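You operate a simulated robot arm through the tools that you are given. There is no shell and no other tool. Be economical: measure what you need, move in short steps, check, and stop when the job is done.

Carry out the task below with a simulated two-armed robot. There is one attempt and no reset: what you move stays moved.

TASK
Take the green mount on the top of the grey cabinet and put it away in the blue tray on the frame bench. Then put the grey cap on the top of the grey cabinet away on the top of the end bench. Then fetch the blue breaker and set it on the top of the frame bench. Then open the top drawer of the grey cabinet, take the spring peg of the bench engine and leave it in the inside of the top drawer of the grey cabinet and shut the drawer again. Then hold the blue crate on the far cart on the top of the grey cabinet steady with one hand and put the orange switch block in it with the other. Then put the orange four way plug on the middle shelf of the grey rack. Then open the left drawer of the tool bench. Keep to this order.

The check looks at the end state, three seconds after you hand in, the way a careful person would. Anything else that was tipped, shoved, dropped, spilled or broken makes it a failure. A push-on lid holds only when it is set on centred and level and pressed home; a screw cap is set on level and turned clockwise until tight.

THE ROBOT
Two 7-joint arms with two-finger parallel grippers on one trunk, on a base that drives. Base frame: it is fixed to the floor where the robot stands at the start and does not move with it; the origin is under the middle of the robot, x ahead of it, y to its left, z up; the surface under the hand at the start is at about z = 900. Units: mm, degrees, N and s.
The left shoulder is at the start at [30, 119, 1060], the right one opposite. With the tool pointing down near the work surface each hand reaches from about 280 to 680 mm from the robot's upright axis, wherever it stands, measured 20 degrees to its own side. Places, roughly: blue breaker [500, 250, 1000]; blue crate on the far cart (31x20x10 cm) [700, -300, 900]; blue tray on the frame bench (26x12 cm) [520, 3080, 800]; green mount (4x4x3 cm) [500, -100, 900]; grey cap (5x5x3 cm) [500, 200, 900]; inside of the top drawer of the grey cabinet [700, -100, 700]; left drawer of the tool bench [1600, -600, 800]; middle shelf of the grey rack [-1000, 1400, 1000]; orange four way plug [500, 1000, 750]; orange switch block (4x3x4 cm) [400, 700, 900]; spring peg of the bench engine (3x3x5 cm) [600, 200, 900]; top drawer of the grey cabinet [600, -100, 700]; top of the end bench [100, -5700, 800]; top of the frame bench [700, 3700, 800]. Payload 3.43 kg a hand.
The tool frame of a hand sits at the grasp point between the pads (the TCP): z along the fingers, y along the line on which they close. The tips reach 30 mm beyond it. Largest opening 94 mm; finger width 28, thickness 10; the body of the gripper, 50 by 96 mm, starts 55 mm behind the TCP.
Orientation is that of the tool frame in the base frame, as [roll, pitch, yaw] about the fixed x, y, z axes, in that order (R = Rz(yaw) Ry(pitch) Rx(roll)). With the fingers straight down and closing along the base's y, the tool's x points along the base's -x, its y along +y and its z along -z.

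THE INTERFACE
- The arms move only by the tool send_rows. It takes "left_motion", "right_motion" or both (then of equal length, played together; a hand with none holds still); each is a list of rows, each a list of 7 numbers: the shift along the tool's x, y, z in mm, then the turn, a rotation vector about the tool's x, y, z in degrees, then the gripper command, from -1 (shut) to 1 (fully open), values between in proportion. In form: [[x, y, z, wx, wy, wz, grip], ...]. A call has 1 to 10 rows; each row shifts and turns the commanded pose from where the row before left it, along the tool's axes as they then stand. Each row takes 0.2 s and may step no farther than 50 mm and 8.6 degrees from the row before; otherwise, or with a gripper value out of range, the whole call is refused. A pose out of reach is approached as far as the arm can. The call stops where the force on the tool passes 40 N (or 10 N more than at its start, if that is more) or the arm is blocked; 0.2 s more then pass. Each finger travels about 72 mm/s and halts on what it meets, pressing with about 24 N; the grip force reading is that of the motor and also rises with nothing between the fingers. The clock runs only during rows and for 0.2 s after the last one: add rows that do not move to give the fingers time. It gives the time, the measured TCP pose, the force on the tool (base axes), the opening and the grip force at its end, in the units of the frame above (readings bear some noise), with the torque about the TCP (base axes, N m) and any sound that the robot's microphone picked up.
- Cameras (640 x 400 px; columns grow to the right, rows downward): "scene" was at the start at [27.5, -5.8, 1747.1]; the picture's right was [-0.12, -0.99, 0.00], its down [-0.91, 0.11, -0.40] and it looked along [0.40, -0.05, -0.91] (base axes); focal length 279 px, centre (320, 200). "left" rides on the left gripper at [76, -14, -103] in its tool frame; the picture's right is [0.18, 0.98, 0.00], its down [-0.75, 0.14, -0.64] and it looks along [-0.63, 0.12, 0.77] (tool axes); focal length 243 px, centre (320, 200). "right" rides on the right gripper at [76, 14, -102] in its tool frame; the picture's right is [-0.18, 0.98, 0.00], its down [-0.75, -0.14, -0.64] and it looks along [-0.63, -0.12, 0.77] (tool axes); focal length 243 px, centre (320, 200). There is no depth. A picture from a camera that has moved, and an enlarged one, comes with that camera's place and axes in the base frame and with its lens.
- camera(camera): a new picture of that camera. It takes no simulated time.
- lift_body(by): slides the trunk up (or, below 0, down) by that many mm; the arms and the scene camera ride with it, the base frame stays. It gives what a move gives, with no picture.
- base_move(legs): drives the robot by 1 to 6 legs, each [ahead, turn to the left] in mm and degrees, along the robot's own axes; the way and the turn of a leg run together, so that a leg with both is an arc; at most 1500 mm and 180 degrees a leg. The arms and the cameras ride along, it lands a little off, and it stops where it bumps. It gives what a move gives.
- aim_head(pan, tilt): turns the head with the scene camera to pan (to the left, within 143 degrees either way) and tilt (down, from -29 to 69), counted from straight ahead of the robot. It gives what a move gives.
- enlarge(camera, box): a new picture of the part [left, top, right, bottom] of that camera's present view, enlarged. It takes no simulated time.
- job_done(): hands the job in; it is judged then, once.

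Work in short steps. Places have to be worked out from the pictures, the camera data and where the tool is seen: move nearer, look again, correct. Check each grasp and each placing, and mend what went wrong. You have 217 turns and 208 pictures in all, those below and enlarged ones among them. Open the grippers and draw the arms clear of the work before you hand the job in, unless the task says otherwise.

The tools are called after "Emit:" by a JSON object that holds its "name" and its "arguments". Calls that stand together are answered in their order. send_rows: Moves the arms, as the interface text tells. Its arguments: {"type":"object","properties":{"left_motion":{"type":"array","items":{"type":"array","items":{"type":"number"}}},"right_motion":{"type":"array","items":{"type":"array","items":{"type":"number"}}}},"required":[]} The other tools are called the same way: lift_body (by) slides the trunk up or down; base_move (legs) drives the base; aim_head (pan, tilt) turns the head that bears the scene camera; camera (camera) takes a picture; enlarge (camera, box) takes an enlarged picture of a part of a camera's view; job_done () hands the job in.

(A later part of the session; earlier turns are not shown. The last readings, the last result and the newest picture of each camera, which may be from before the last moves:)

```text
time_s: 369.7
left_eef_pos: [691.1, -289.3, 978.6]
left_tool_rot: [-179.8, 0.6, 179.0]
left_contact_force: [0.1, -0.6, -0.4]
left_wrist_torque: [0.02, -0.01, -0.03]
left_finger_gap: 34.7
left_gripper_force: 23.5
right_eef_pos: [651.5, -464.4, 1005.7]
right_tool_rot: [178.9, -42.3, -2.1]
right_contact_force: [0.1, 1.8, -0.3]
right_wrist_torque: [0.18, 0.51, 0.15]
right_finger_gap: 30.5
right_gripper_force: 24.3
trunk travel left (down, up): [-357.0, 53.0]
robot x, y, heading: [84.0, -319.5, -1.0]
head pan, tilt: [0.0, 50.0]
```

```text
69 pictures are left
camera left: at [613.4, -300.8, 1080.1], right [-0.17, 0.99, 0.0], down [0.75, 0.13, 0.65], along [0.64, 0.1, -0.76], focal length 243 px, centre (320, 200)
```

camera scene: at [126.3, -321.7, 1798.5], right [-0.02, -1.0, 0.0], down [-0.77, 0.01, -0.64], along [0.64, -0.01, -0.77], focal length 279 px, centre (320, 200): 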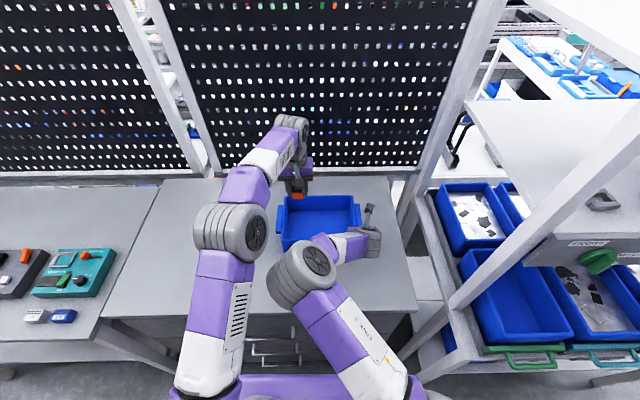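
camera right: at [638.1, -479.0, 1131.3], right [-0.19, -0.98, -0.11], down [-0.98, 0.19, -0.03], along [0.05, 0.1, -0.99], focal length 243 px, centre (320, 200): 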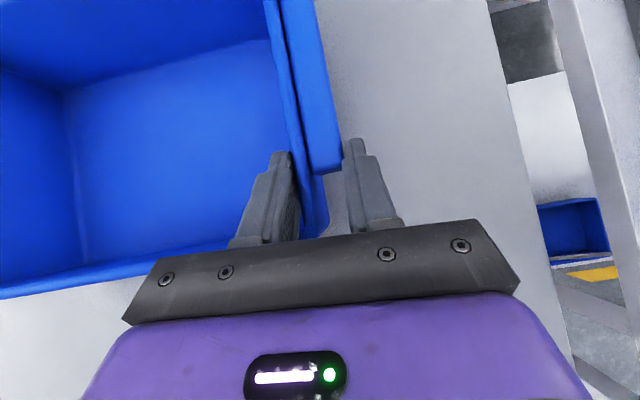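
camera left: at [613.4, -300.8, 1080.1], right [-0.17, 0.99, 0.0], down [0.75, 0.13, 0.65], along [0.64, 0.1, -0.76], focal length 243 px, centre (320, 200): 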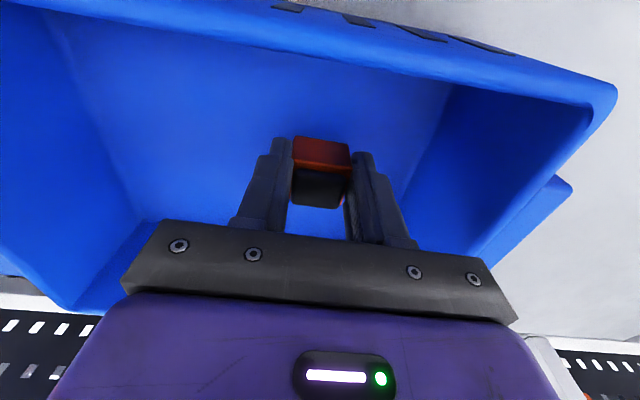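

Well inside. Lower in small steps to the crate floor.

Emit:
{"name": "send_rows", "arguments": {"left_motion": [[0, 0, 12, 0, 0, 0, -1], [0, 0, 8, 0, 0, 0, -1], [0, 0, 5, 0, 0, 0, -1], [0, 0, 4, 0, 0, 0, -1], [0, 0, 4, 0, 0, 0, -1], [0, 0, 4, 0, 0, 0, -1]]}}

```text
time_s: 371.1
left_eef_pos: [692.5, -287.9, 944.6]
left_tool_rot: [-179.7, 1.1, 179.1]
left_contact_force: [-3.0, -0.7, 26.9]
left_wrist_torque: [0.08, 0.01, 0.0]
left_finger_gap: 34.8
left_gripper_force: 24.2
right_eef_pos: [651.1, -465.5, 1005.6]
right_tool_rot: [178.9, -42.0, -2.3]
right_contact_force: [4.0, 2.0, -7.3]
right_wrist_torque: [0.02, 0.14, -0.27]
right_finger_gap: 30.6
right_gripper_force: 23.7
trunk travel left (down, up): [-357.0, 53.0]
robot x, y, heading: [80.1, -318.0, -1.1]
head pan, tilt: [0.0, 50.0]
```

Floor contact (27 N). Release the block and rise, with the right hand still holding.

Emit:
{"name": "send_rows", "arguments": {"left_motion": [[0, 0, -3, 0, 0, 0, -0.1], [0, 0, 0, 0, 0, 0, 0.05], [0, 0, 0, 0, 0, 0, 0.05], [0, 0, -20, 0, 0, 0, 0.05], [0, 0, -30, 0, 0, 0, 0.05], [0, 0, -45, 0, 0, 0, 0.05], [0, 0, -45, 0, 0, 0, 0.05], [0, 0, -45, 0, 0, 0, 0.05], [0, 0, -45, 0, 0, 0, 0.05], [0, 0, -40, 0, 0, 0, 0.05]]}}

Emit:
{"name": "camera", "arguments": {"camera": "left"}}

```text
time_s: 373.3
left_eef_pos: [689.6, -279.4, 1220.0]
left_tool_rot: [-179.7, 1.0, 179.9]
left_contact_force: [-0.4, -0.1, 0.9]
left_wrist_torque: [-0.01, 0.0, 0.02]
left_finger_gap: 49.6
left_gripper_force: 0.1
right_eef_pos: [652.2, -467.5, 1004.2]
right_tool_rot: [178.3, -42.1, -2.0]
right_contact_force: [3.4, 1.9, 16.0]
right_wrist_torque: [0.05, -0.11, -0.41]
right_finger_gap: 30.9
right_gripper_force: 23.8
trunk travel left (down, up): [-357.0, 53.0]
robot x, y, heading: [81.4, -322.8, -1.3]
head pan, tilt: [0.0, 50.0]
```

```text
68 pictures are left
camera left: at [611.1, -292.6, 1321.4], right [-0.18, 0.98, -0.01], down [0.74, 0.14, 0.66], along [0.65, 0.11, -0.75], focal length 243 px, centre (320, 200)
```

left: 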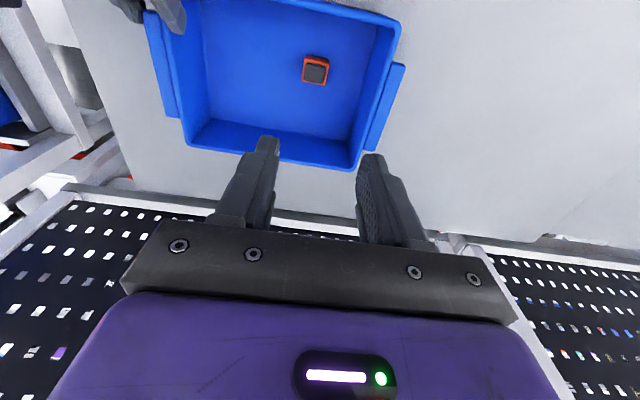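

Block stands in the crate. Retract the left hand; open the right gripper and raise the trunk to lift it clear.

Emit:
{"name": "send_rows", "arguments": {"left_motion": [[20, 25, -10, 0, 0, 0, 0], [25, 35, -10, 0, 0, 0, 0], [25, 35, -10, 0, 0, 0, 0], [25, 35, 0, 0, 0, 0, 0], [25, 35, 0, 0, 0, 0, 0], [25, 35, 0, 0, 0, 0, 0], [20, 20, 0, 0, 0, 0, 0]], "right_motion": [[0, 0, 0, 0, 0, 0, -0.4], [0, 0, 0, 0, 0, 0, 0.3], [0, 0, 0, 0, 0, 0, 0.4], [0, 0, 0, 0, 0, 0, 0.4], [0, 0, 0, 0, 0, 0, 0.4], [0, 0, 0, 0, 0, 0, 0.4], [0, 0, 0, 0, 0, 0, 0.4]]}}

Emit:
{"name": "lift_body", "arguments": {"by": 50}}

Emit:
{"name": "send_rows", "arguments": {"right_motion": [[0, 0, -40, 0, 0, 0, 0.4], [0, 0, -40, 0, 0, 0, 0.4], [0, 0, -40, 0, 0, 0, 0.4], [0, 0, -40, 0, 0, 0, 0]]}}

Emit:
{"name": "camera", "arguments": {"camera": "scene"}}

```text
time_s: 374.9
left_eef_pos: [524.5, -64.7, 1241.5]
left_tool_rot: [-179.9, 0.7, 179.1]
left_contact_force: [0.0, 0.3, 0.4]
left_wrist_torque: [0.02, -0.01, 0.0]
left_finger_gap: 47.0
left_gripper_force: 0.1
right_eef_pos: [651.0, -465.0, 1005.1]
right_tool_rot: [178.9, -42.2, -2.3]
right_contact_force: [-0.3, -0.2, -0.2]
right_wrist_torque: [-0.01, -0.01, -0.01]
right_finger_gap: 66.0
right_gripper_force: 0.0
trunk travel left (down, up): [-357.0, 53.0]
robot x, y, heading: [80.9, -320.3, -1.1]
head pan, tilt: [0.0, 50.0]
```

```text
time_s: 375.8
left_eef_pos: [526.2, -65.6, 1290.1]
left_tool_rot: [-179.9, 0.7, 179.0]
left_contact_force: [0.3, -0.3, -0.6]
left_wrist_torque: [0.01, 0.03, -0.02]
left_finger_gap: 46.8
left_gripper_force: 0.0
right_eef_pos: [652.0, -466.6, 1055.2]
right_tool_rot: [178.8, -42.3, -2.3]
right_contact_force: [-0.8, -0.6, -0.5]
right_wrist_torque: [0.01, -0.01, -0.04]
right_finger_gap: 65.6
right_gripper_force: 0.1
trunk travel left (down, up): [-407.0, 3.0]
robot x, y, heading: [80.1, -321.8, -1.1]
head pan, tilt: [0.0, 50.0]
```

```text
time_s: 376.8
left_eef_pos: [523.7, -64.9, 1292.3]
left_tool_rot: [-179.9, 0.8, 179.0]
left_contact_force: [-0.3, 0.1, 0.2]
left_wrist_torque: [0.0, -0.04, 0.02]
left_finger_gap: 47.0
left_gripper_force: 0.1
right_eef_pos: [541.1, -458.8, 1172.4]
right_tool_rot: [178.9, -42.2, -2.5]
right_contact_force: [-0.5, -0.8, 1.2]
right_wrist_torque: [0.0, -0.02, 0.02]
right_finger_gap: 47.0
right_gripper_force: 0.1
trunk travel left (down, up): [-407.0, 3.0]
robot x, y, heading: [78.4, -318.9, -1.0]
head pan, tilt: [0.0, 50.0]
```

```text
67 pictures are left
camera scene: at [124.1, -321.6, 1848.5], right [-0.02, -1.0, 0.0], down [-0.77, 0.01, -0.64], along [0.64, -0.01, -0.77], focal length 279 px, centre (320, 200)
```

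scene: 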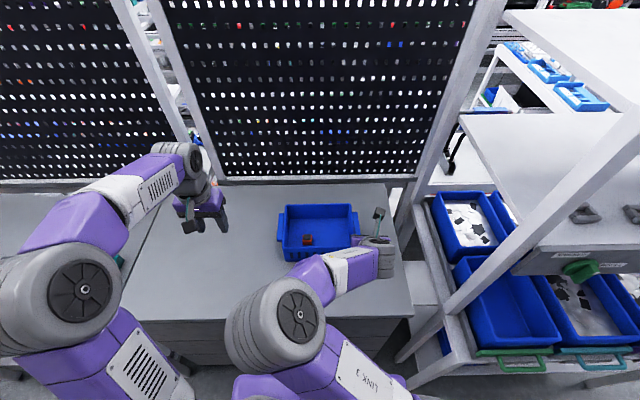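

Crate step done: block inside, crate in place. Retract/untilt the right hand, restore the trunk, then go for the orange four-way plug on the neighbouring bench (about [425,1000]).

Emit:
{"name": "send_rows", "arguments": {"right_motion": [[0, -20, -40, 0, 0, 0, 0], [0, -20, -40, 0, 0, 0, 0], [0, 0, -10, 0, -8.5, 0, 0], [0, 0, -10, 0, -8.5, 0, 0], [0, 0, -10, 0, -8.5, 0, 0], [0, 0, -10, 0, -8.5, 0, 0], [0, 0, -10, 0, -8.5, 0, 0]], "left_motion": [[30, 0, 0, 0, 0, 0, 0.6], [30, 0, 0, 0, 0, 0, 0.6], [30, 0, 0, 0, 0, 0, 0.6], [30, 0, 0, 0, 0, 0, 0.6], [0, 0, 0, 0, 0, 0, 0.6], [0, 0, 0, 0, 0, 0, 0.6], [0, 0, 0, 0, 0, 0, 0.6]]}}

Emit:
{"name": "base_move", "arguments": {"legs": [[-130, 0], [0, 91], [1150, 0], [0, -90]]}}

Emit:
{"name": "lift_body", "arguments": {"by": -80}}

Emit:
{"name": "camera", "arguments": {"camera": "left"}}

```text
time_s: 378.4
left_eef_pos: [406.9, -64.6, 1290.6]
left_tool_rot: [-179.9, 0.7, 179.0]
left_contact_force: [0.4, 0.8, -0.1]
left_wrist_torque: [0.02, 0.01, -0.01]
left_finger_gap: 75.3
left_gripper_force: 0.0
right_eef_pos: [472.9, -413.5, 1276.2]
right_tool_rot: [179.1, 0.5, -3.3]
right_contact_force: [1.2, -0.1, 0.3]
right_wrist_torque: [0.04, 0.0, 0.01]
right_finger_gap: 47.0
right_gripper_force: 0.1
trunk travel left (down, up): [-407.0, 3.0]
robot x, y, heading: [79.0, -320.1, -1.1]
head pan, tilt: [0.0, 50.0]
```

```text
time_s: 392.9
left_eef_pos: [278.0, 1072.8, 1291.0]
left_tool_rot: [-179.9, 0.7, 177.9]
left_contact_force: [-0.7, -0.8, 0.0]
left_wrist_torque: [0.01, 0.02, -0.01]
left_finger_gap: 75.3
left_gripper_force: 0.0
right_eef_pos: [337.7, 722.6, 1274.5]
right_tool_rot: [179.2, 0.3, -4.2]
right_contact_force: [-0.7, 0.7, 0.5]
right_wrist_torque: [0.02, 0.01, 0.02]
right_finger_gap: 46.9
right_gripper_force: 0.2
trunk travel left (down, up): [-407.0, 3.0]
robot x, y, heading: [-52.6, 822.7, -2.3]
head pan, tilt: [0.0, 50.0]
```

```text
time_s: 394.1
left_eef_pos: [278.2, 1073.1, 1212.1]
left_tool_rot: [-180.0, 0.7, 177.9]
left_contact_force: [-0.5, 0.6, 0.2]
left_wrist_torque: [0.01, 0.0, -0.05]
left_finger_gap: 75.1
left_gripper_force: 0.0
right_eef_pos: [338.2, 723.1, 1195.7]
right_tool_rot: [179.1, 0.3, -4.2]
right_contact_force: [-0.4, 0.3, 0.3]
right_wrist_torque: [-0.03, 0.01, -0.01]
right_finger_gap: 47.0
right_gripper_force: 0.0
trunk travel left (down, up): [-327.0, 83.0]
robot x, y, heading: [-52.1, 822.1, -2.3]
head pan, tilt: [0.0, 50.0]
```

```text
66 pictures are left
camera left: at [200.4, 1062.3, 1312.7], right [-0.15, 0.99, 0.0], down [0.75, 0.12, 0.65], along [0.64, 0.09, -0.76], focal length 243 px, centre (320, 200)
```

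left: 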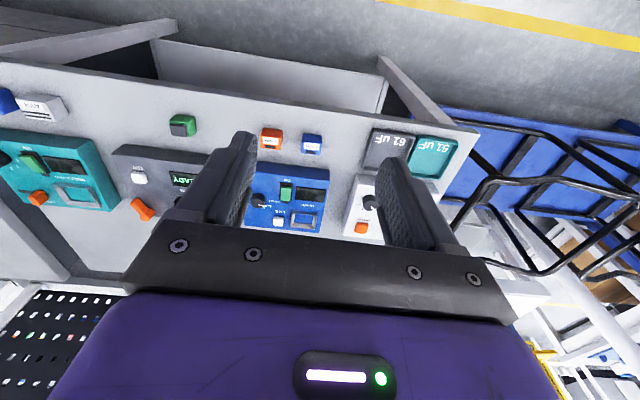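

Orange plug at about [422,998] (blue neighbour 78 mm further). Move the left hand above it.

Emit:
{"name": "send_rows", "arguments": {"left_motion": [[-24.5, -11.6, 35, 0, 0, 0, 0.6], [-24.5, -11.6, 35, 0, 0, 0, 0.6], [-24.5, -11.6, 35, 0, 0, 0, 0.6], [-24.5, -11.6, 35, 0, 0, 0, 0.6], [-24.5, -11.6, 35, 0, 0, 0, 0.4], [-24.5, -11.6, 35, 0, 0, 0, 0.3], [0, 0, 0, 0, 0, 0, 0.3]]}}

Emit:
{"name": "camera", "arguments": {"camera": "left"}}

```text
time_s: 395.7
left_eef_pos: [425.2, 998.9, 1003.7]
left_tool_rot: [-179.8, 0.8, 178.0]
left_contact_force: [0.2, 0.8, 0.3]
left_wrist_torque: [0.04, 0.02, 0.02]
left_finger_gap: 61.1
left_gripper_force: 0.0
right_eef_pos: [338.1, 724.7, 1196.1]
right_tool_rot: [179.0, 0.3, -4.2]
right_contact_force: [0.1, -0.1, 0.8]
right_wrist_torque: [0.01, -0.03, 0.01]
right_finger_gap: 47.2
right_gripper_force: 0.0
trunk travel left (down, up): [-327.0, 83.0]
robot x, y, heading: [-52.5, 822.3, -2.3]
head pan, tilt: [0.0, 50.0]
```

```text
65 pictures are left
camera left: at [346.8, 988.6, 1105.0], right [-0.15, 0.99, -0.01], down [0.75, 0.12, 0.65], along [0.64, 0.09, -0.76], focal length 243 px, centre (320, 200)
```

left: 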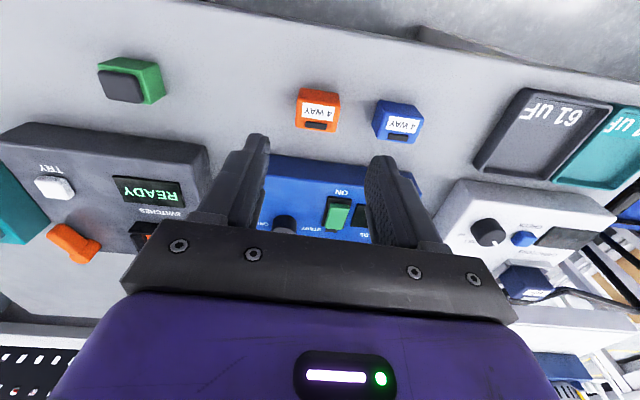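

"4 WAY" confirmed. Descend to it.

Emit:
{"name": "send_rows", "arguments": {"left_motion": [[-2, -2, 40, 0, 0, 0, 0.15], [0, 0, 40, 0, 0, 0, 0.15], [0, 0, 15, 0, 0, 0, 0.15], [0, 0, 10, 0, 0, 0, 0.15], [0, 0, 5, 0, 0, 0, 0.15], [0, 0, 0, 0, 0, 0, 0.15]]}}

Emit:
{"name": "camera", "arguments": {"camera": "left"}}

```text
time_s: 397.1
left_eef_pos: [427.0, 996.8, 893.8]
left_tool_rot: [-179.9, 0.7, 177.9]
left_contact_force: [-0.4, -0.2, 0.1]
left_wrist_torque: [0.01, 0.0, 0.0]
left_finger_gap: 54.1
left_gripper_force: 0.1
right_eef_pos: [337.5, 722.7, 1196.1]
right_tool_rot: [179.1, 0.2, -4.2]
right_contact_force: [-0.5, 0.0, -0.4]
right_wrist_torque: [-0.04, 0.02, -0.03]
right_finger_gap: 47.2
right_gripper_force: 0.0
trunk travel left (down, up): [-327.0, 83.0]
robot x, y, heading: [-48.5, 818.7, -2.4]
head pan, tilt: [0.0, 50.0]
```

```text
64 pictures are left
camera left: at [349.5, 986.1, 995.0], right [-0.15, 0.99, 0.0], down [0.75, 0.12, 0.65], along [0.64, 0.09, -0.76], focal length 243 px, centre (320, 200)
```

left: 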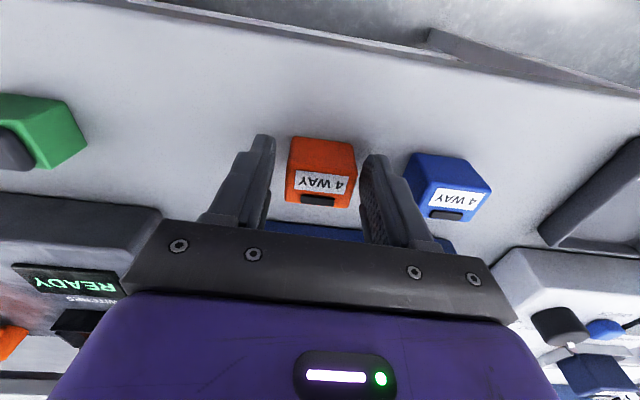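

Centred. Close, lift and retract.

Emit:
{"name": "send_rows", "arguments": {"left_motion": [[0, 0, 3, 0, 0, 0, -0.3], [0, 0, 0, 0, 0, 0, -1], [0, 0, 0, 0, 0, 0, -1], [0, 0, -35, 0, 0, 0, -1], [0, 0, -45, 0, 0, 0, -1], [0, 0, -45, 0, 0, 0, -1], [0, 0, -45, 0, 0, 0, -1], [0, 0, -45, 0, 0, 0, -1], [10, -10, -45, 0, 0, 0, -1], [40, -20, -10, 0, 0, 0, -1]]}}

Emit:
{"name": "aim_head", "arguments": {"pan": 135, "tilt": 25}}

Emit:
{"name": "camera", "arguments": {"camera": "scene"}}

```text
time_s: 399.3
left_eef_pos: [372.1, 968.2, 1159.8]
left_tool_rot: [-179.8, 0.8, 177.9]
left_contact_force: [-0.2, -0.9, -0.5]
left_wrist_torque: [-0.01, -0.05, 0.0]
left_finger_gap: 38.8
left_gripper_force: 23.8
right_eef_pos: [337.6, 722.6, 1196.0]
right_tool_rot: [179.1, 0.3, -4.2]
right_contact_force: [-0.6, 0.5, -0.6]
right_wrist_torque: [-0.04, 0.01, 0.01]
right_finger_gap: 47.1
right_gripper_force: 0.0
trunk travel left (down, up): [-327.0, 83.0]
robot x, y, heading: [-49.1, 823.2, -2.3]
head pan, tilt: [0.0, 50.0]
```

```text
time_s: 401.5
left_eef_pos: [374.6, 968.5, 1157.3]
left_tool_rot: [-179.9, 0.7, 177.9]
left_contact_force: [-0.5, -1.5, 0.0]
left_wrist_torque: [0.02, -0.01, 0.01]
left_finger_gap: 38.7
left_gripper_force: 24.1
right_eef_pos: [339.4, 722.6, 1194.7]
right_tool_rot: [179.1, 0.3, -4.2]
right_contact_force: [-0.9, -0.1, 0.6]
right_wrist_torque: [0.01, 0.01, 0.01]
right_finger_gap: 47.2
right_gripper_force: 0.0
trunk travel left (down, up): [-327.0, 83.0]
robot x, y, heading: [-50.1, 820.9, -2.2]
head pan, tilt: [135.0, 25.0]
```

```text
63 pictures are left
camera scene: at [-145.2, 892.5, 1805.9], right [0.73, 0.68, 0.0], down [0.29, -0.31, -0.91], along [-0.62, 0.67, -0.42], focal length 279 px, centre (320, 200)
```

scene: 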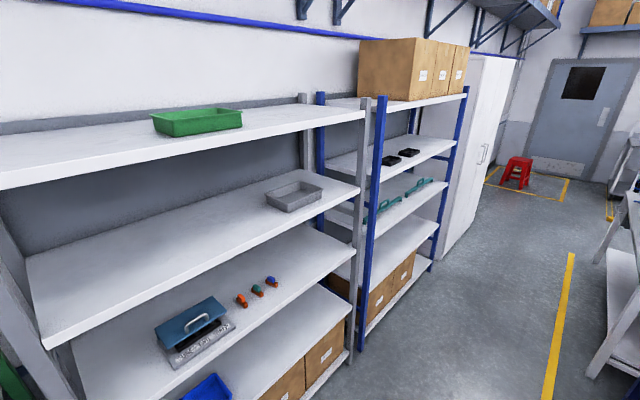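

The middle (third) shelf holds a box and small plugs in a row. Zoom in there.

Emit:
{"name": "enlarge", "arguments": {"camera": "scene", "box": [130, 220, 370, 370]}}

```text
2.67 times, centred on (250, 295) of scene
camera zoom: at [-145.2, 892.5, 1805.9], right [0.73, 0.68, 0.0], down [0.29, -0.31, -0.91], along [-0.62, 0.67, -0.42], focal length 744 px, centre (507, -53)
```

zoom: 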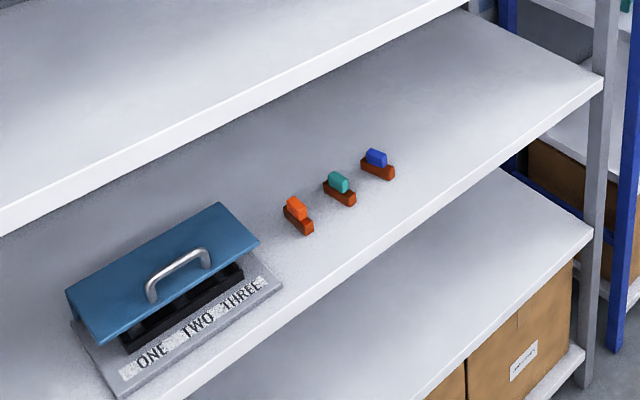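

Target: free part of the middle shelf near [-835,1560], front edge x≈-785. Drive there facing the rack.

Emit:
{"name": "base_move", "arguments": {"legs": [[0, 92], [900, 0], [0, 90], [150, 0]]}}

Emit:
{"name": "aim_head", "arguments": {"pan": 15, "tilt": 40}}

Emit:
{"name": "camera", "arguments": {"camera": "scene"}}

Emit:
{"name": "camera", "arguments": {"camera": "left"}}

```text
time_s: 414.9
left_eef_pos: [-595.8, 1578.9, 1160.3]
left_tool_rot: [-179.8, 0.7, -1.1]
left_contact_force: [0.1, 0.2, -1.1]
left_wrist_torque: [0.03, -0.03, 0.03]
left_finger_gap: 38.9
left_gripper_force: 24.4
right_eef_pos: [-561.8, 1825.2, 1194.9]
right_tool_rot: [179.0, 0.3, 176.6]
right_contact_force: [0.1, 0.0, 0.8]
right_wrist_torque: [-0.02, -0.04, -0.03]
right_finger_gap: 47.2
right_gripper_force: 0.1
trunk travel left (down, up): [-327.0, 83.0]
robot x, y, heading: [-172.5, 1731.5, 178.9]
head pan, tilt: [135.0, 25.0]
```

```text
time_s: 416.9
left_eef_pos: [-596.1, 1580.5, 1159.4]
left_tool_rot: [-179.8, 0.6, -1.0]
left_contact_force: [-0.3, 0.6, -0.3]
left_wrist_torque: [-0.03, 0.0, -0.01]
left_finger_gap: 39.0
left_gripper_force: 23.6
right_eef_pos: [-563.1, 1824.4, 1195.5]
right_tool_rot: [179.1, 0.3, 176.7]
right_contact_force: [-0.1, -0.4, -0.2]
right_wrist_torque: [-0.01, 0.0, 0.02]
right_finger_gap: 46.9
right_gripper_force: 0.1
trunk travel left (down, up): [-327.0, 83.0]
robot x, y, heading: [-171.9, 1736.4, 179.0]
head pan, tilt: [15.0, 40.0]
```

```text
61 pictures are left
camera scene: at [-225.0, 1713.0, 1782.6], right [-0.24, 0.97, 0.0], down [0.62, 0.15, -0.77], along [-0.74, -0.18, -0.64], focal length 279 px, centre (320, 200)
```

scene: 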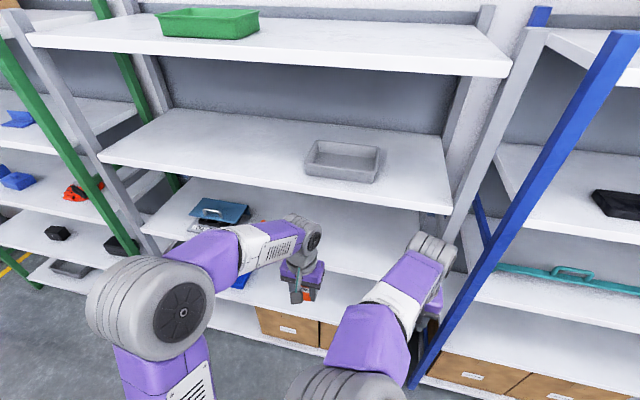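

```text
60 pictures are left
camera left: at [-517.3, 1592.7, 1261.0], right [0.16, -0.99, 0.0], down [-0.75, -0.13, 0.65], along [-0.64, -0.1, -0.76], focal length 243 px, centre (320, 200)
```

left: 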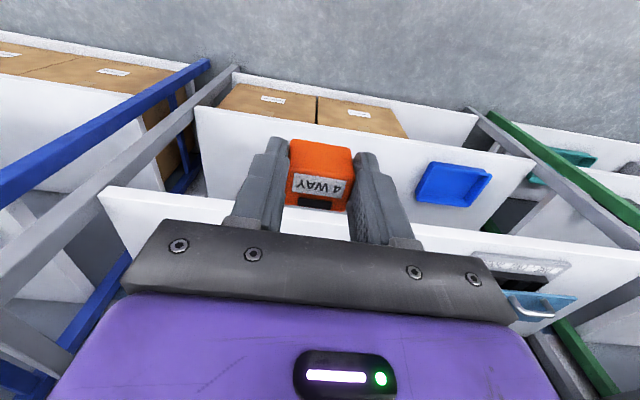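

Triangulating: the middle shelf's front edge is at x≈-906, z≈915 (shelf above ≈1250). Move 200 mm closer, lower the hand to enter between the shelves, and re-look.

Emit:
{"name": "base_move", "arguments": {"legs": [[200, 1]]}}

Emit:
{"name": "send_rows", "arguments": {"left_motion": [[0, 0, 40, 0, 0, 0, -1], [0, 0, 40, 0, 0, 0, -1], [0, 0, 30, 0, 0, 0, -1], [0, 0, 0, 0, 0, 0, -1]]}}

Emit:
{"name": "camera", "arguments": {"camera": "left"}}

Emit:
{"name": "camera", "arguments": {"camera": "scene"}}

```text
time_s: 418.4
left_eef_pos: [-766.2, 1575.2, 1158.3]
left_tool_rot: [-179.9, 0.6, -0.1]
left_contact_force: [0.2, 0.1, -0.4]
left_wrist_torque: [-0.03, 0.0, 0.0]
left_finger_gap: 38.5
left_gripper_force: 24.1
right_eef_pos: [-732.3, 1820.9, 1196.7]
right_tool_rot: [179.2, 1.4, 177.6]
right_contact_force: [1.0, -0.1, 0.2]
right_wrist_torque: [0.08, 0.07, 0.02]
right_finger_gap: 46.9
right_gripper_force: 0.1
trunk travel left (down, up): [-327.0, 83.0]
robot x, y, heading: [-344.7, 1737.1, 179.8]
head pan, tilt: [15.0, 40.0]
stopped in leg 1: the force on the tool passed its limit at 140 N (the readings are from after the stop); the commanded pose is now the measured one
```

```text
time_s: 419.4
left_eef_pos: [-766.0, 1577.4, 1049.7]
left_tool_rot: [-179.9, 0.7, -0.1]
left_contact_force: [0.4, 0.2, -0.4]
left_wrist_torque: [-0.01, 0.02, -0.04]
left_finger_gap: 39.1
left_gripper_force: 23.8
right_eef_pos: [-733.2, 1818.5, 1196.3]
right_tool_rot: [179.2, 1.3, 177.6]
right_contact_force: [1.2, -0.2, -0.1]
right_wrist_torque: [0.01, 0.09, -0.01]
right_finger_gap: 46.9
right_gripper_force: 0.0
trunk travel left (down, up): [-327.0, 83.0]
robot x, y, heading: [-342.2, 1734.2, 179.7]
head pan, tilt: [15.0, 40.0]
```

```text
59 pictures are left
camera left: at [-690.4, 1590.8, 1151.2], right [0.18, -0.98, 0.0], down [-0.75, -0.14, 0.65], along [-0.64, -0.12, -0.76], focal length 243 px, centre (320, 200)
```

left: 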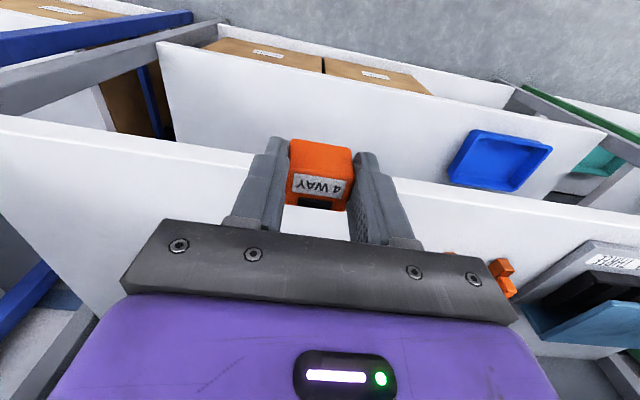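

```text
58 pictures are left
camera scene: at [-398.7, 1714.5, 1782.6], right [-0.25, 0.97, 0.0], down [0.62, 0.16, -0.77], along [-0.74, -0.19, -0.64], focal length 279 px, centre (320, 200)
```

scene: 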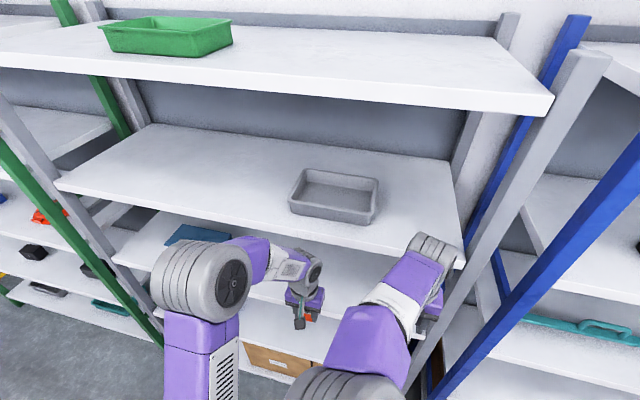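

The right hand's forward-facing camera touched the shelf above (edge ≈ x -820, z ≈1300); so the middle shelf is ≈ z 980, edge x≈-820. The left wrist would be too tall upright, so I tilt the left hand ~32° forward before reaching in; the block will settle flat when lowered.

Emit:
{"name": "send_rows", "arguments": {"left_motion": [[0, 0, -5, 0, -8, 0, -1], [0, 0, -5, 0, -8, 0, -1], [0, 0, 0, 0, -8, 0, -1], [0, 0, 0, 0, -8, 0, -1], [0, 0, 0, 0, 0, 0, -1]], "right_motion": [[-30, 0, 0, 0, 0, 0, 0], [-30, 0, 0, 0, 0, 0, 0], [-20, 0, 0, 0, 0, 0, 0], [0, 0, 0, 0, 0, 0, 0], [0, 0, 0, 0, 0, 0, 0]]}}

Emit:
{"name": "camera", "arguments": {"camera": "left"}}

```text
time_s: 420.6
left_eef_pos: [-767.4, 1574.0, 1058.5]
left_tool_rot: [-179.8, 32.7, 0.0]
left_contact_force: [-0.4, -0.5, -0.6]
left_wrist_torque: [-0.03, 0.0, -0.03]
left_finger_gap: 39.0
left_gripper_force: 24.1
right_eef_pos: [-655.1, 1825.4, 1193.5]
right_tool_rot: [179.2, 2.0, 175.8]
right_contact_force: [0.1, 0.2, 0.0]
right_wrist_torque: [-0.02, 0.03, 0.0]
right_finger_gap: 46.8
right_gripper_force: 0.2
trunk travel left (down, up): [-327.0, 83.0]
robot x, y, heading: [-346.0, 1739.6, 179.5]
head pan, tilt: [15.0, 40.0]
```

```text
57 pictures are left
camera left: at [-647.2, 1588.6, 1103.9], right [0.15, -0.98, -0.1], down [-0.29, -0.14, 0.95], along [-0.95, -0.12, -0.3], focal length 243 px, centre (320, 200)
```

left: 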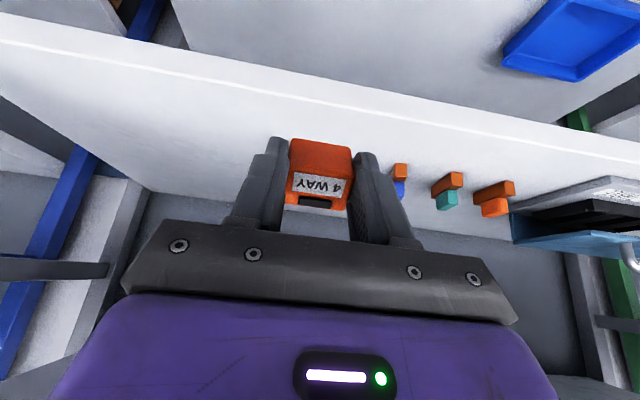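

Shelf edge consistent (x≈-820, z≈970); plugs row starts at y≈1467, so my spot at y≈1575 is clear. Move in 95 mm horizontally.

Emit:
{"name": "send_rows", "arguments": {"left_motion": [[-20, 0, 12.6, 0, 0, 0, -1], [-20, 0, 12.6, 0, 0, 0, -1], [-20, 0, 12.6, 0, 0, 0, -1], [-22, 0, 13.7, 0, 0, 0, -1], [0, 0, 0, 0, 0, 0, -1]]}}

Emit:
{"name": "camera", "arguments": {"camera": "scene"}}

Emit:
{"name": "camera", "arguments": {"camera": "left"}}

```text
time_s: 421.8
left_eef_pos: [-861.7, 1577.6, 1060.6]
left_tool_rot: [-179.8, 32.7, -0.1]
left_contact_force: [-0.1, 0.0, -0.3]
left_wrist_torque: [0.02, 0.01, -0.02]
left_finger_gap: 39.0
left_gripper_force: 24.3
right_eef_pos: [-654.1, 1826.8, 1194.6]
right_tool_rot: [179.2, 1.8, 175.8]
right_contact_force: [0.3, -0.4, -0.1]
right_wrist_torque: [0.02, -0.02, 0.01]
right_finger_gap: 47.0
right_gripper_force: 0.0
trunk travel left (down, up): [-327.0, 83.0]
robot x, y, heading: [-345.9, 1737.2, 179.7]
head pan, tilt: [15.0, 40.0]
```

```text
56 pictures are left
camera scene: at [-398.1, 1714.9, 1782.7], right [-0.25, 0.97, 0.0], down [0.62, 0.16, -0.77], along [-0.74, -0.2, -0.64], focal length 279 px, centre (320, 200)
```

scene: 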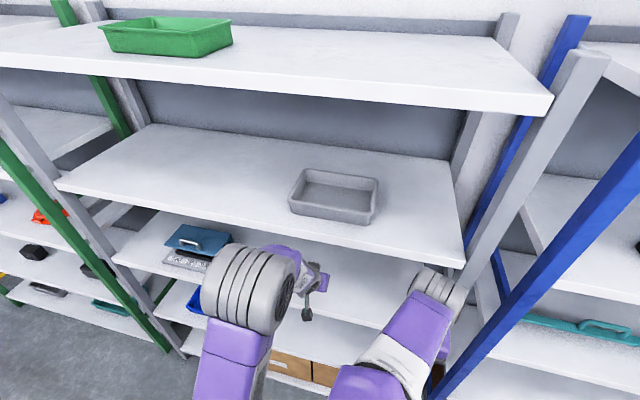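

```text
55 pictures are left
camera left: at [-742.6, 1591.1, 1105.6], right [0.15, -0.98, -0.1], down [-0.29, -0.14, 0.95], along [-0.95, -0.12, -0.3], focal length 243 px, centre (320, 200)
```

left: 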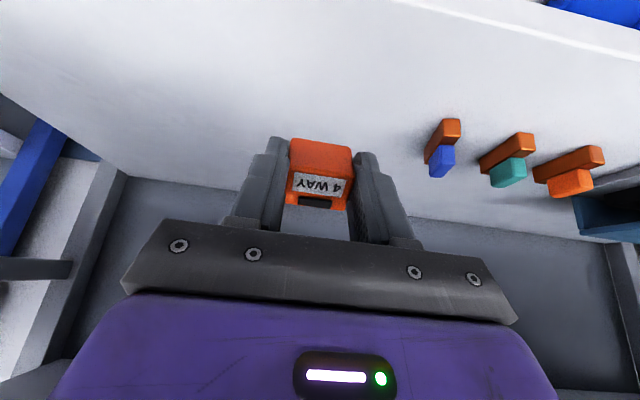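

Inside without contact. Go 25 mm deeper, then lower in small steps to contact.

Emit:
{"name": "send_rows", "arguments": {"left_motion": [[-21, 0, 13, 0, 0, 0, -1], [7.9, 0, 12.7, 0, 0, 0, -1], [4.2, 0, 6.8, 0, 0, 0, -1], [2.6, 0, 4.2, 0, 0, 0, -1], [2.6, 0, 4.2, 0, 0, 0, -1], [2.6, 0, 4.2, 0, 0, 0, -1], [2.6, 0, 4.2, 0, 0, 0, -1], [2.6, 0, 4.2, 0, 0, 0, -1]]}}

Emit:
{"name": "camera", "arguments": {"camera": "left"}}

```text
time_s: 423.6
left_eef_pos: [-888.6, 1574.5, 1012.9]
left_tool_rot: [-179.8, 32.8, -0.1]
left_contact_force: [0.1, -0.4, -0.5]
left_wrist_torque: [0.0, 0.01, -0.01]
left_finger_gap: 38.5
left_gripper_force: 23.7
right_eef_pos: [-655.0, 1826.8, 1194.4]
right_tool_rot: [179.3, 1.8, 175.9]
right_contact_force: [0.5, -0.3, -0.2]
right_wrist_torque: [0.0, -0.01, 0.03]
right_finger_gap: 46.9
right_gripper_force: 0.1
trunk travel left (down, up): [-327.0, 83.0]
robot x, y, heading: [-344.3, 1733.8, 179.7]
head pan, tilt: [15.0, 40.0]
```

```text
54 pictures are left
camera left: at [-769.7, 1589.5, 1057.3], right [0.15, -0.98, -0.1], down [-0.29, -0.14, 0.95], along [-0.95, -0.11, -0.3], focal length 243 px, centre (320, 200)
```

left: 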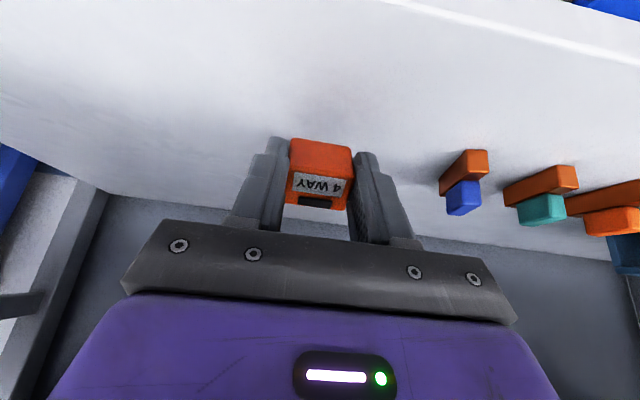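

Shadows approaching but no contact yet; continue down.

Emit:
{"name": "send_rows", "arguments": {"left_motion": [[3, 0, 4.6, 0, 0, 0, -1], [3, 0, 4.6, 0, 0, 0, -1], [3, 0, 4.6, 0, 0, 0, -1], [2.6, 0, 4.2, 0, 0, 0, -1], [2.6, 0, 4.2, 0, 0, 0, -1], [2.6, 0, 4.2, 0, 0, 0, -1], [2.6, 0, 4.2, 0, 0, 0, -1]]}}

Emit:
{"name": "camera", "arguments": {"camera": "left"}}

```text
time_s: 425.1
left_eef_pos: [-893.5, 1575.0, 985.5]
left_tool_rot: [-179.6, 33.7, 0.1]
left_contact_force: [5.7, -0.1, 17.3]
left_wrist_torque: [-0.08, 0.11, 0.02]
left_finger_gap: 38.9
left_gripper_force: 24.2
right_eef_pos: [-654.9, 1826.8, 1194.0]
right_tool_rot: [179.3, 1.9, 176.0]
right_contact_force: [0.1, 1.0, -0.4]
right_wrist_torque: [0.02, 0.0, 0.0]
right_finger_gap: 47.0
right_gripper_force: 0.1
trunk travel left (down, up): [-327.0, 83.0]
robot x, y, heading: [-340.8, 1735.4, 180.0]
head pan, tilt: [15.0, 40.0]
stopped in row 7 (left hand): the force on the tool passed its limit at 42 N (the readings are from after the stop); the commanded pose is now the measured one
```

```text
53 pictures are left
camera left: at [-772.9, 1590.2, 1029.2], right [0.15, -0.98, -0.11], down [-0.27, -0.14, 0.95], along [-0.95, -0.11, -0.29], focal length 243 px, centre (320, 200)
```

left: 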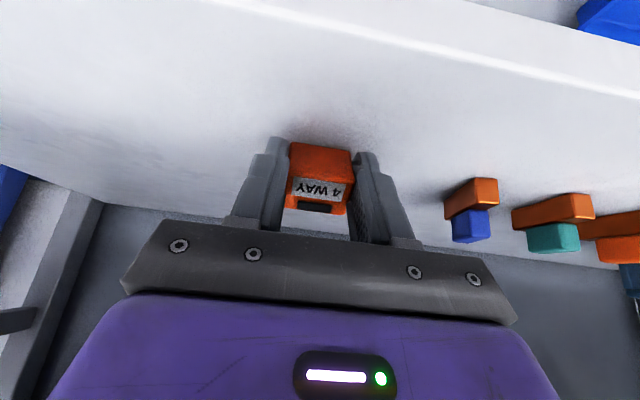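

Contact. I'll ease up 4 mm, reduce the tilt by 16° so the block drops nearly flat, and touch down again.

Emit:
{"name": "send_rows", "arguments": {"left_motion": [[-2.1, 0, -3.4, 0, 0, 0, -1], [0, 0, 0, 0, 8, 0, -1], [0, 0, 0, 0, 8, 0, -1], [0.7, 0, 2.4, 0, 0, 0, -1], [0.7, 0, 2.4, 0, 0, 0, -1], [0.7, 0, 2.4, 0, 0, 0, -1], [0.7, 0, 2.4, 0, 0, 0, -1]]}}

Emit:
{"name": "camera", "arguments": {"camera": "left"}}

```text
time_s: 426.4
left_eef_pos: [-896.4, 1574.7, 989.3]
left_tool_rot: [-179.6, 18.4, 0.1]
left_contact_force: [5.1, 0.3, 18.0]
left_wrist_torque: [-0.14, -0.09, 0.03]
left_finger_gap: 39.2
left_gripper_force: 23.8
right_eef_pos: [-654.8, 1827.5, 1195.1]
right_tool_rot: [179.4, 1.9, 175.9]
right_contact_force: [-0.5, -0.1, 0.2]
right_wrist_torque: [-0.01, 0.0, 0.02]
right_finger_gap: 47.0
right_gripper_force: 0.1
trunk travel left (down, up): [-327.0, 83.0]
robot x, y, heading: [-343.8, 1732.7, 179.9]
head pan, tilt: [15.0, 40.0]
stopped in row 6 (left hand): the force on the tool passed its limit at 43 N (the readings are from after the stop); the commanded pose is now the measured one
```

```text
52 pictures are left
camera left: at [-791.6, 1589.5, 1063.3], right [0.17, -0.98, -0.06], down [-0.51, -0.15, 0.85], along [-0.84, -0.11, -0.53], focal length 243 px, centre (320, 200)
```

left: 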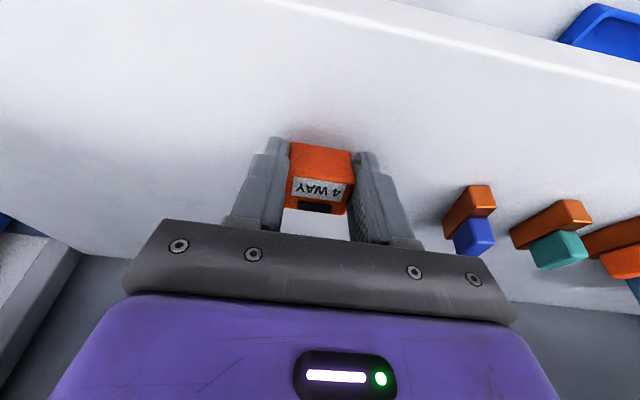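

Release and withdraw straight out (+x) with the fingers open alongside the block.

Emit:
{"name": "send_rows", "arguments": {"left_motion": [[0, 0, -0.5, 0, 0, 0, 0.0], [0, 0, 0, 0, 0, 0, 0.2], [0, 0, 0, 0, 0, 0, 0.2], [0, 0, -8, 0, 0, 0, 0.2], [24, 0, -12, 0, 0, 0, 0.2], [38, 0, -12, 0, 0, 0, 0.2], [38, 0, -12, 0, 0, 0, 0.2], [38, 0, -12, 0, 0, 0, 0.2]]}}

Emit:
{"name": "camera", "arguments": {"camera": "left"}}

```text
time_s: 428.2
left_eef_pos: [-745.2, 1576.2, 999.2]
left_tool_rot: [-179.7, 18.0, 0.1]
left_contact_force: [0.4, 0.1, 0.1]
left_wrist_torque: [0.0, -0.01, -0.01]
left_finger_gap: 56.4
left_gripper_force: 0.0
right_eef_pos: [-654.6, 1826.6, 1194.2]
right_tool_rot: [179.4, 1.8, 175.9]
right_contact_force: [-0.1, -0.4, -0.4]
right_wrist_torque: [-0.03, 0.0, 0.01]
right_finger_gap: 46.9
right_gripper_force: 0.0
trunk travel left (down, up): [-327.0, 83.0]
robot x, y, heading: [-343.9, 1734.6, 179.5]
head pan, tilt: [15.0, 40.0]
```

```text
51 pictures are left
camera left: at [-641.7, 1590.3, 1072.9], right [0.17, -0.98, -0.06], down [-0.52, -0.14, 0.84], along [-0.84, -0.11, -0.53], focal length 243 px, centre (320, 200)
```

left: 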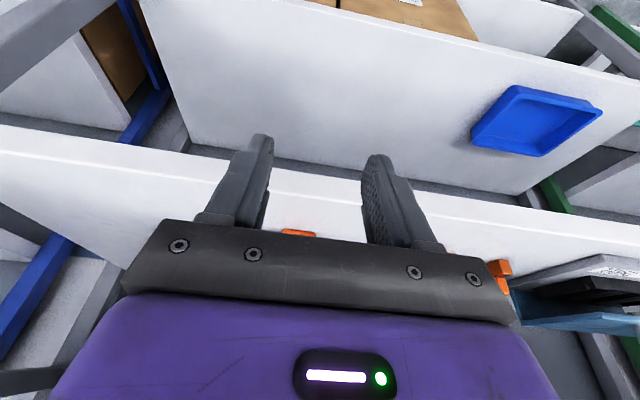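

Back the base off, straighten the left hand and check the plug on the shelf.

Emit:
{"name": "base_move", "arguments": {"legs": [[-250, 0]]}}

Emit:
{"name": "send_rows", "arguments": {"left_motion": [[0, 0, -45, 0, 6, 0, 0.2], [0, 0, -45, 0, 6, 0, 0.2], [0, 0, -45, 0, 6, 0, 0.2], [0, 0, -45, 0, 0, 0, 0.2]]}}

Emit:
{"name": "aim_head", "arguments": {"pan": 18, "tilt": 42}}

Emit:
{"name": "enlarge", "arguments": {"camera": "scene", "box": [200, 110, 440, 260]}}

```text
time_s: 430.0
left_eef_pos: [-500.6, 1576.9, 998.7]
left_tool_rot: [-179.7, 18.1, -0.2]
left_contact_force: [0.3, 0.4, -0.5]
left_wrist_torque: [0.0, 0.03, 0.0]
left_finger_gap: 56.3
left_gripper_force: 0.0
right_eef_pos: [-409.2, 1826.3, 1195.6]
right_tool_rot: [179.4, 1.9, 175.7]
right_contact_force: [0.1, -0.3, 0.6]
right_wrist_torque: [-0.01, -0.01, -0.02]
right_finger_gap: 46.8
right_gripper_force: 0.1
trunk travel left (down, up): [-327.0, 83.0]
robot x, y, heading: [-97.6, 1734.5, 179.6]
head pan, tilt: [15.0, 40.0]
```

```text
time_s: 431.0
left_eef_pos: [-472.7, 1574.0, 1173.7]
left_tool_rot: [-179.8, 0.2, -0.2]
left_contact_force: [0.2, 0.3, 0.2]
left_wrist_torque: [0.0, 0.03, 0.02]
left_finger_gap: 56.3
left_gripper_force: 0.1
right_eef_pos: [-408.4, 1826.3, 1195.2]
right_tool_rot: [179.4, 1.8, 175.8]
right_contact_force: [0.7, -0.9, -0.3]
right_wrist_torque: [0.02, 0.04, 0.04]
right_finger_gap: 47.4
right_gripper_force: 0.1
trunk travel left (down, up): [-327.0, 83.0]
robot x, y, heading: [-101.6, 1732.1, 179.7]
head pan, tilt: [15.0, 40.0]
```

```text
time_s: 431.6
left_eef_pos: [-474.1, 1576.2, 1174.1]
left_tool_rot: [-179.8, 0.1, -0.2]
left_contact_force: [-0.3, 0.4, 0.5]
left_wrist_torque: [-0.01, 0.0, 0.02]
left_finger_gap: 56.6
left_gripper_force: 0.0
right_eef_pos: [-409.1, 1826.1, 1194.3]
right_tool_rot: [179.4, 2.0, 175.7]
right_contact_force: [0.0, 0.4, 0.4]
right_wrist_torque: [0.0, 0.04, -0.03]
right_finger_gap: 46.8
right_gripper_force: 0.1
trunk travel left (down, up): [-327.0, 83.0]
robot x, y, heading: [-100.4, 1734.4, 179.7]
head pan, tilt: [18.0, 42.0]
```

```text
2.67 times, centred on (320, 185) of scene
camera zoom: at [-149.9, 1709.4, 1779.7], right [-0.3, 0.95, 0.0], down [0.64, 0.2, -0.74], along [-0.71, -0.22, -0.67], focal length 744 px, centre (320, 240)
```

zoom: 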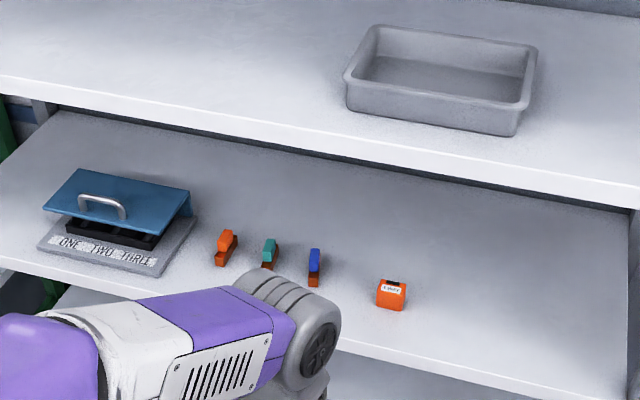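

Plug stands upright on the middle shelf. Now go around for the tool bench (left drawer ≈[1600,-600,800], behind the pegboards): drive down the corridor and across.

Emit:
{"name": "base_move", "arguments": {"legs": [[0, 90], [1500, 0], [1500, 0], [970, 0], [0, 60], [1150, 0]]}}

Emit:
{"name": "aim_head", "arguments": {"pan": 105, "tilt": 25}}

Emit:
{"name": "camera", "arguments": {"camera": "scene"}}

```text
time_s: 462.6
left_eef_pos: [1306.8, -2815.4, 1174.5]
left_tool_rot: [-179.7, 0.1, 152.1]
left_contact_force: [0.2, 0.5, -0.6]
left_wrist_torque: [0.01, 0.01, -0.02]
left_finger_gap: 56.4
left_gripper_force: 0.1
right_eef_pos: [1133.0, -3007.2, 1194.9]
right_tool_rot: [179.3, 2.0, -31.9]
right_contact_force: [0.7, 0.4, -0.1]
right_wrist_torque: [-0.01, -0.01, 0.03]
right_finger_gap: 47.0
right_gripper_force: 0.1
trunk travel left (down, up): [-327.0, 83.0]
robot x, y, heading: [898.3, -2780.0, -27.9]
head pan, tilt: [18.0, 42.0]
```

```text
time_s: 464.2
left_eef_pos: [1306.8, -2815.0, 1173.3]
left_tool_rot: [-179.8, 0.0, 152.0]
left_contact_force: [-1.0, 0.2, -0.3]
left_wrist_torque: [0.02, -0.01, 0.0]
left_finger_gap: 56.3
left_gripper_force: 0.0
right_eef_pos: [1132.3, -3007.8, 1193.7]
right_tool_rot: [179.4, 2.0, -32.0]
right_contact_force: [0.5, 0.5, -0.1]
right_wrist_torque: [0.0, 0.02, -0.03]
right_finger_gap: 47.0
right_gripper_force: 0.0
trunk travel left (down, up): [-327.0, 83.0]
robot x, y, heading: [898.4, -2785.2, -28.0]
head pan, tilt: [105.0, 25.0]
```

```text
49 pictures are left
camera scene: at [893.9, -2676.7, 1805.9], right [0.97, -0.23, 0.0], down [-0.1, -0.41, -0.91], along [0.2, 0.88, -0.42], focal length 279 px, centre (320, 200)
```

scene: 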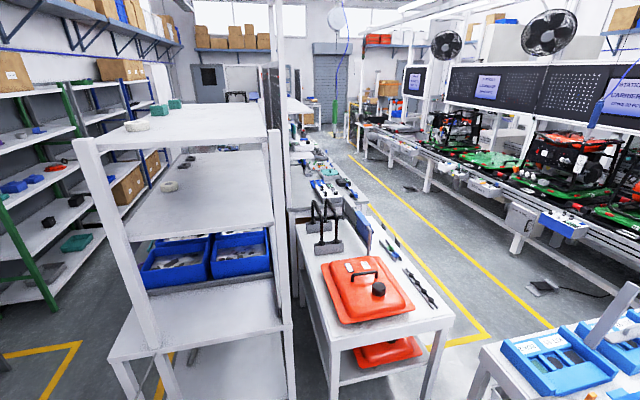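

Benches with the tool bench face the aisle at x≈1700–2400. I check the passage by the table with blue boxes.

Emit:
{"name": "aim_head", "arguments": {"pan": 60, "tilt": 40}}

Emit:
{"name": "camera", "arguments": {"camera": "scene"}}

```text
time_s: 465.4
left_eef_pos: [1307.5, -2816.0, 1173.6]
left_tool_rot: [-179.7, 0.0, 152.1]
left_contact_force: [0.3, 0.6, 0.0]
left_wrist_torque: [-0.02, 0.02, -0.02]
left_finger_gap: 56.2
left_gripper_force: 0.0
right_eef_pos: [1133.5, -3008.5, 1195.4]
right_tool_rot: [179.4, 2.1, -32.0]
right_contact_force: [0.3, 0.0, -0.4]
right_wrist_torque: [0.0, 0.0, 0.0]
right_finger_gap: 47.0
right_gripper_force: 0.1
trunk travel left (down, up): [-327.0, 83.0]
robot x, y, heading: [900.5, -2781.8, -27.8]
head pan, tilt: [60.0, 40.0]
```

```text
48 pictures are left
camera scene: at [945.1, -2721.3, 1782.6], right [0.53, -0.85, 0.0], down [-0.54, -0.34, -0.77], along [0.65, 0.41, -0.64], focal length 279 px, centre (320, 200)
```

scene: 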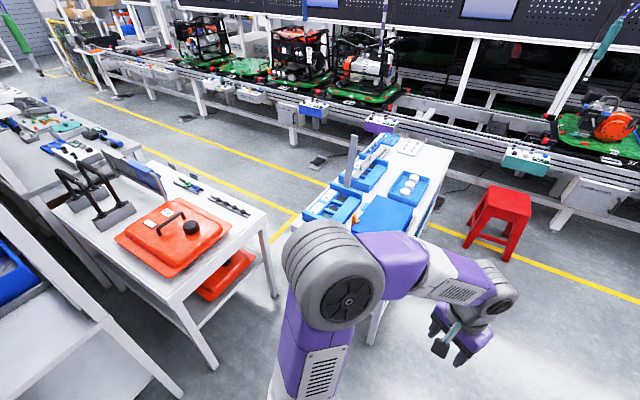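

Zoom on the gap between the orange-case bench and the blue-box table, and on the bench row beyond.

Emit:
{"name": "enlarge", "arguments": {"camera": "scene", "box": [240, 110, 520, 285]}}

Emit:
{"name": "enlarge", "arguments": {"camera": "scene", "box": [0, 60, 240, 210]}}

```text
2.29 times, centred on (380, 198) of scene
camera zoom: at [945.1, -2721.3, 1782.6], right [0.53, -0.85, 0.0], down [-0.54, -0.34, -0.77], along [0.65, 0.41, -0.64], focal length 638 px, centre (183, 206)
```

zoom: 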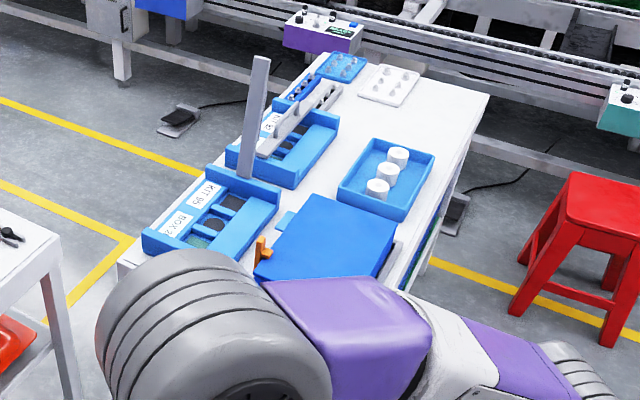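

```text
2.67 times, centred on (120, 135) of scene
camera zoom: at [945.1, -2721.3, 1782.6], right [0.53, -0.85, 0.0], down [-0.54, -0.34, -0.77], along [0.65, 0.41, -0.64], focal length 744 px, centre (853, 373)
```

zoom: 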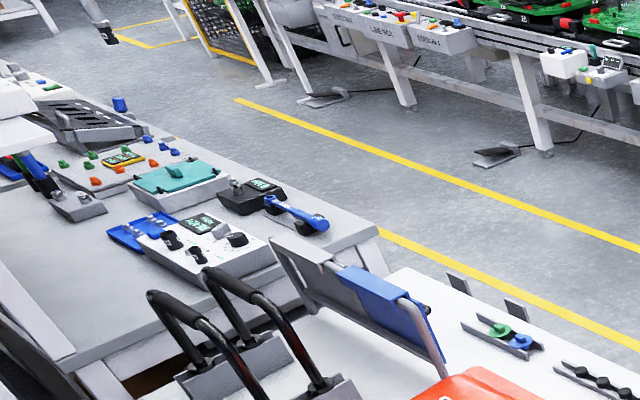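

The south side is blocked by the table, but the north end of the hall (beyond the white panel at y≈4.9, wall ≈7) seems to connect to that aisle. Go back to the corridor and north, in stages.

Emit:
{"name": "base_move", "arguments": {"legs": [[-1130, 0], [0, 117.5], [1500, 0], [1500, 0], [1500, 0], [1000, 0]]}}

Emit:
{"name": "aim_head", "arguments": {"pan": -15, "tilt": 20}}

Emit:
{"name": "camera", "arguments": {"camera": "scene"}}

```text
time_s: 501.6
left_eef_pos: [-154.5, 3578.1, 1174.2]
left_tool_rot: [-179.6, 0.1, -89.9]
left_contact_force: [-0.5, 0.5, 0.0]
left_wrist_torque: [-0.06, 0.0, -0.02]
left_finger_gap: 56.4
left_gripper_force: 0.1
right_eef_pos: [96.8, 3515.2, 1194.7]
right_tool_rot: [179.3, 2.0, 86.2]
right_contact_force: [0.0, 0.5, 0.6]
right_wrist_torque: [-0.05, 0.01, -0.01]
right_finger_gap: 47.1
right_gripper_force: 0.0
trunk travel left (down, up): [-327.0, 83.0]
robot x, y, heading: [8.6, 3206.2, 90.3]
head pan, tilt: [60.0, 40.0]
```

```text
time_s: 503.1
left_eef_pos: [-154.0, 3578.1, 1174.5]
left_tool_rot: [-179.6, 0.1, -89.9]
left_contact_force: [0.5, -0.7, 0.0]
left_wrist_torque: [-0.01, 0.0, -0.04]
left_finger_gap: 56.7
left_gripper_force: 0.1
right_eef_pos: [97.8, 3514.6, 1194.4]
right_tool_rot: [179.4, 2.0, 86.2]
right_contact_force: [-1.3, -0.1, -0.2]
right_wrist_torque: [0.01, 0.0, 0.03]
right_finger_gap: 47.1
right_gripper_force: 0.1
trunk travel left (down, up): [-327.0, 83.0]
robot x, y, heading: [8.9, 3207.6, 90.1]
head pan, tilt: [-15.0, 20.0]
```

```text
45 pictures are left
camera scene: at [30.2, 3265.7, 1814.0], right [0.97, -0.26, 0.0], down [-0.09, -0.33, -0.94], along [0.24, 0.91, -0.34], focal length 279 px, centre (320, 200)
```

scene: 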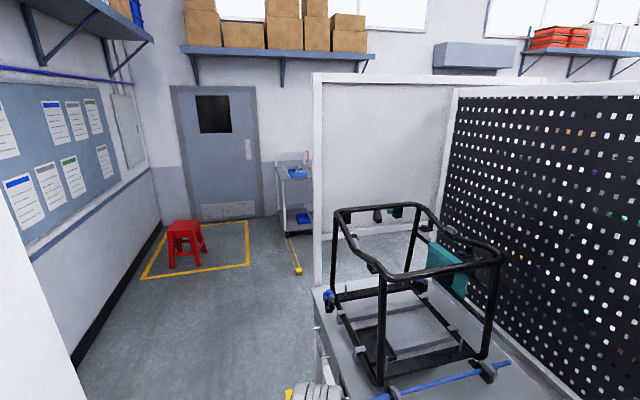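

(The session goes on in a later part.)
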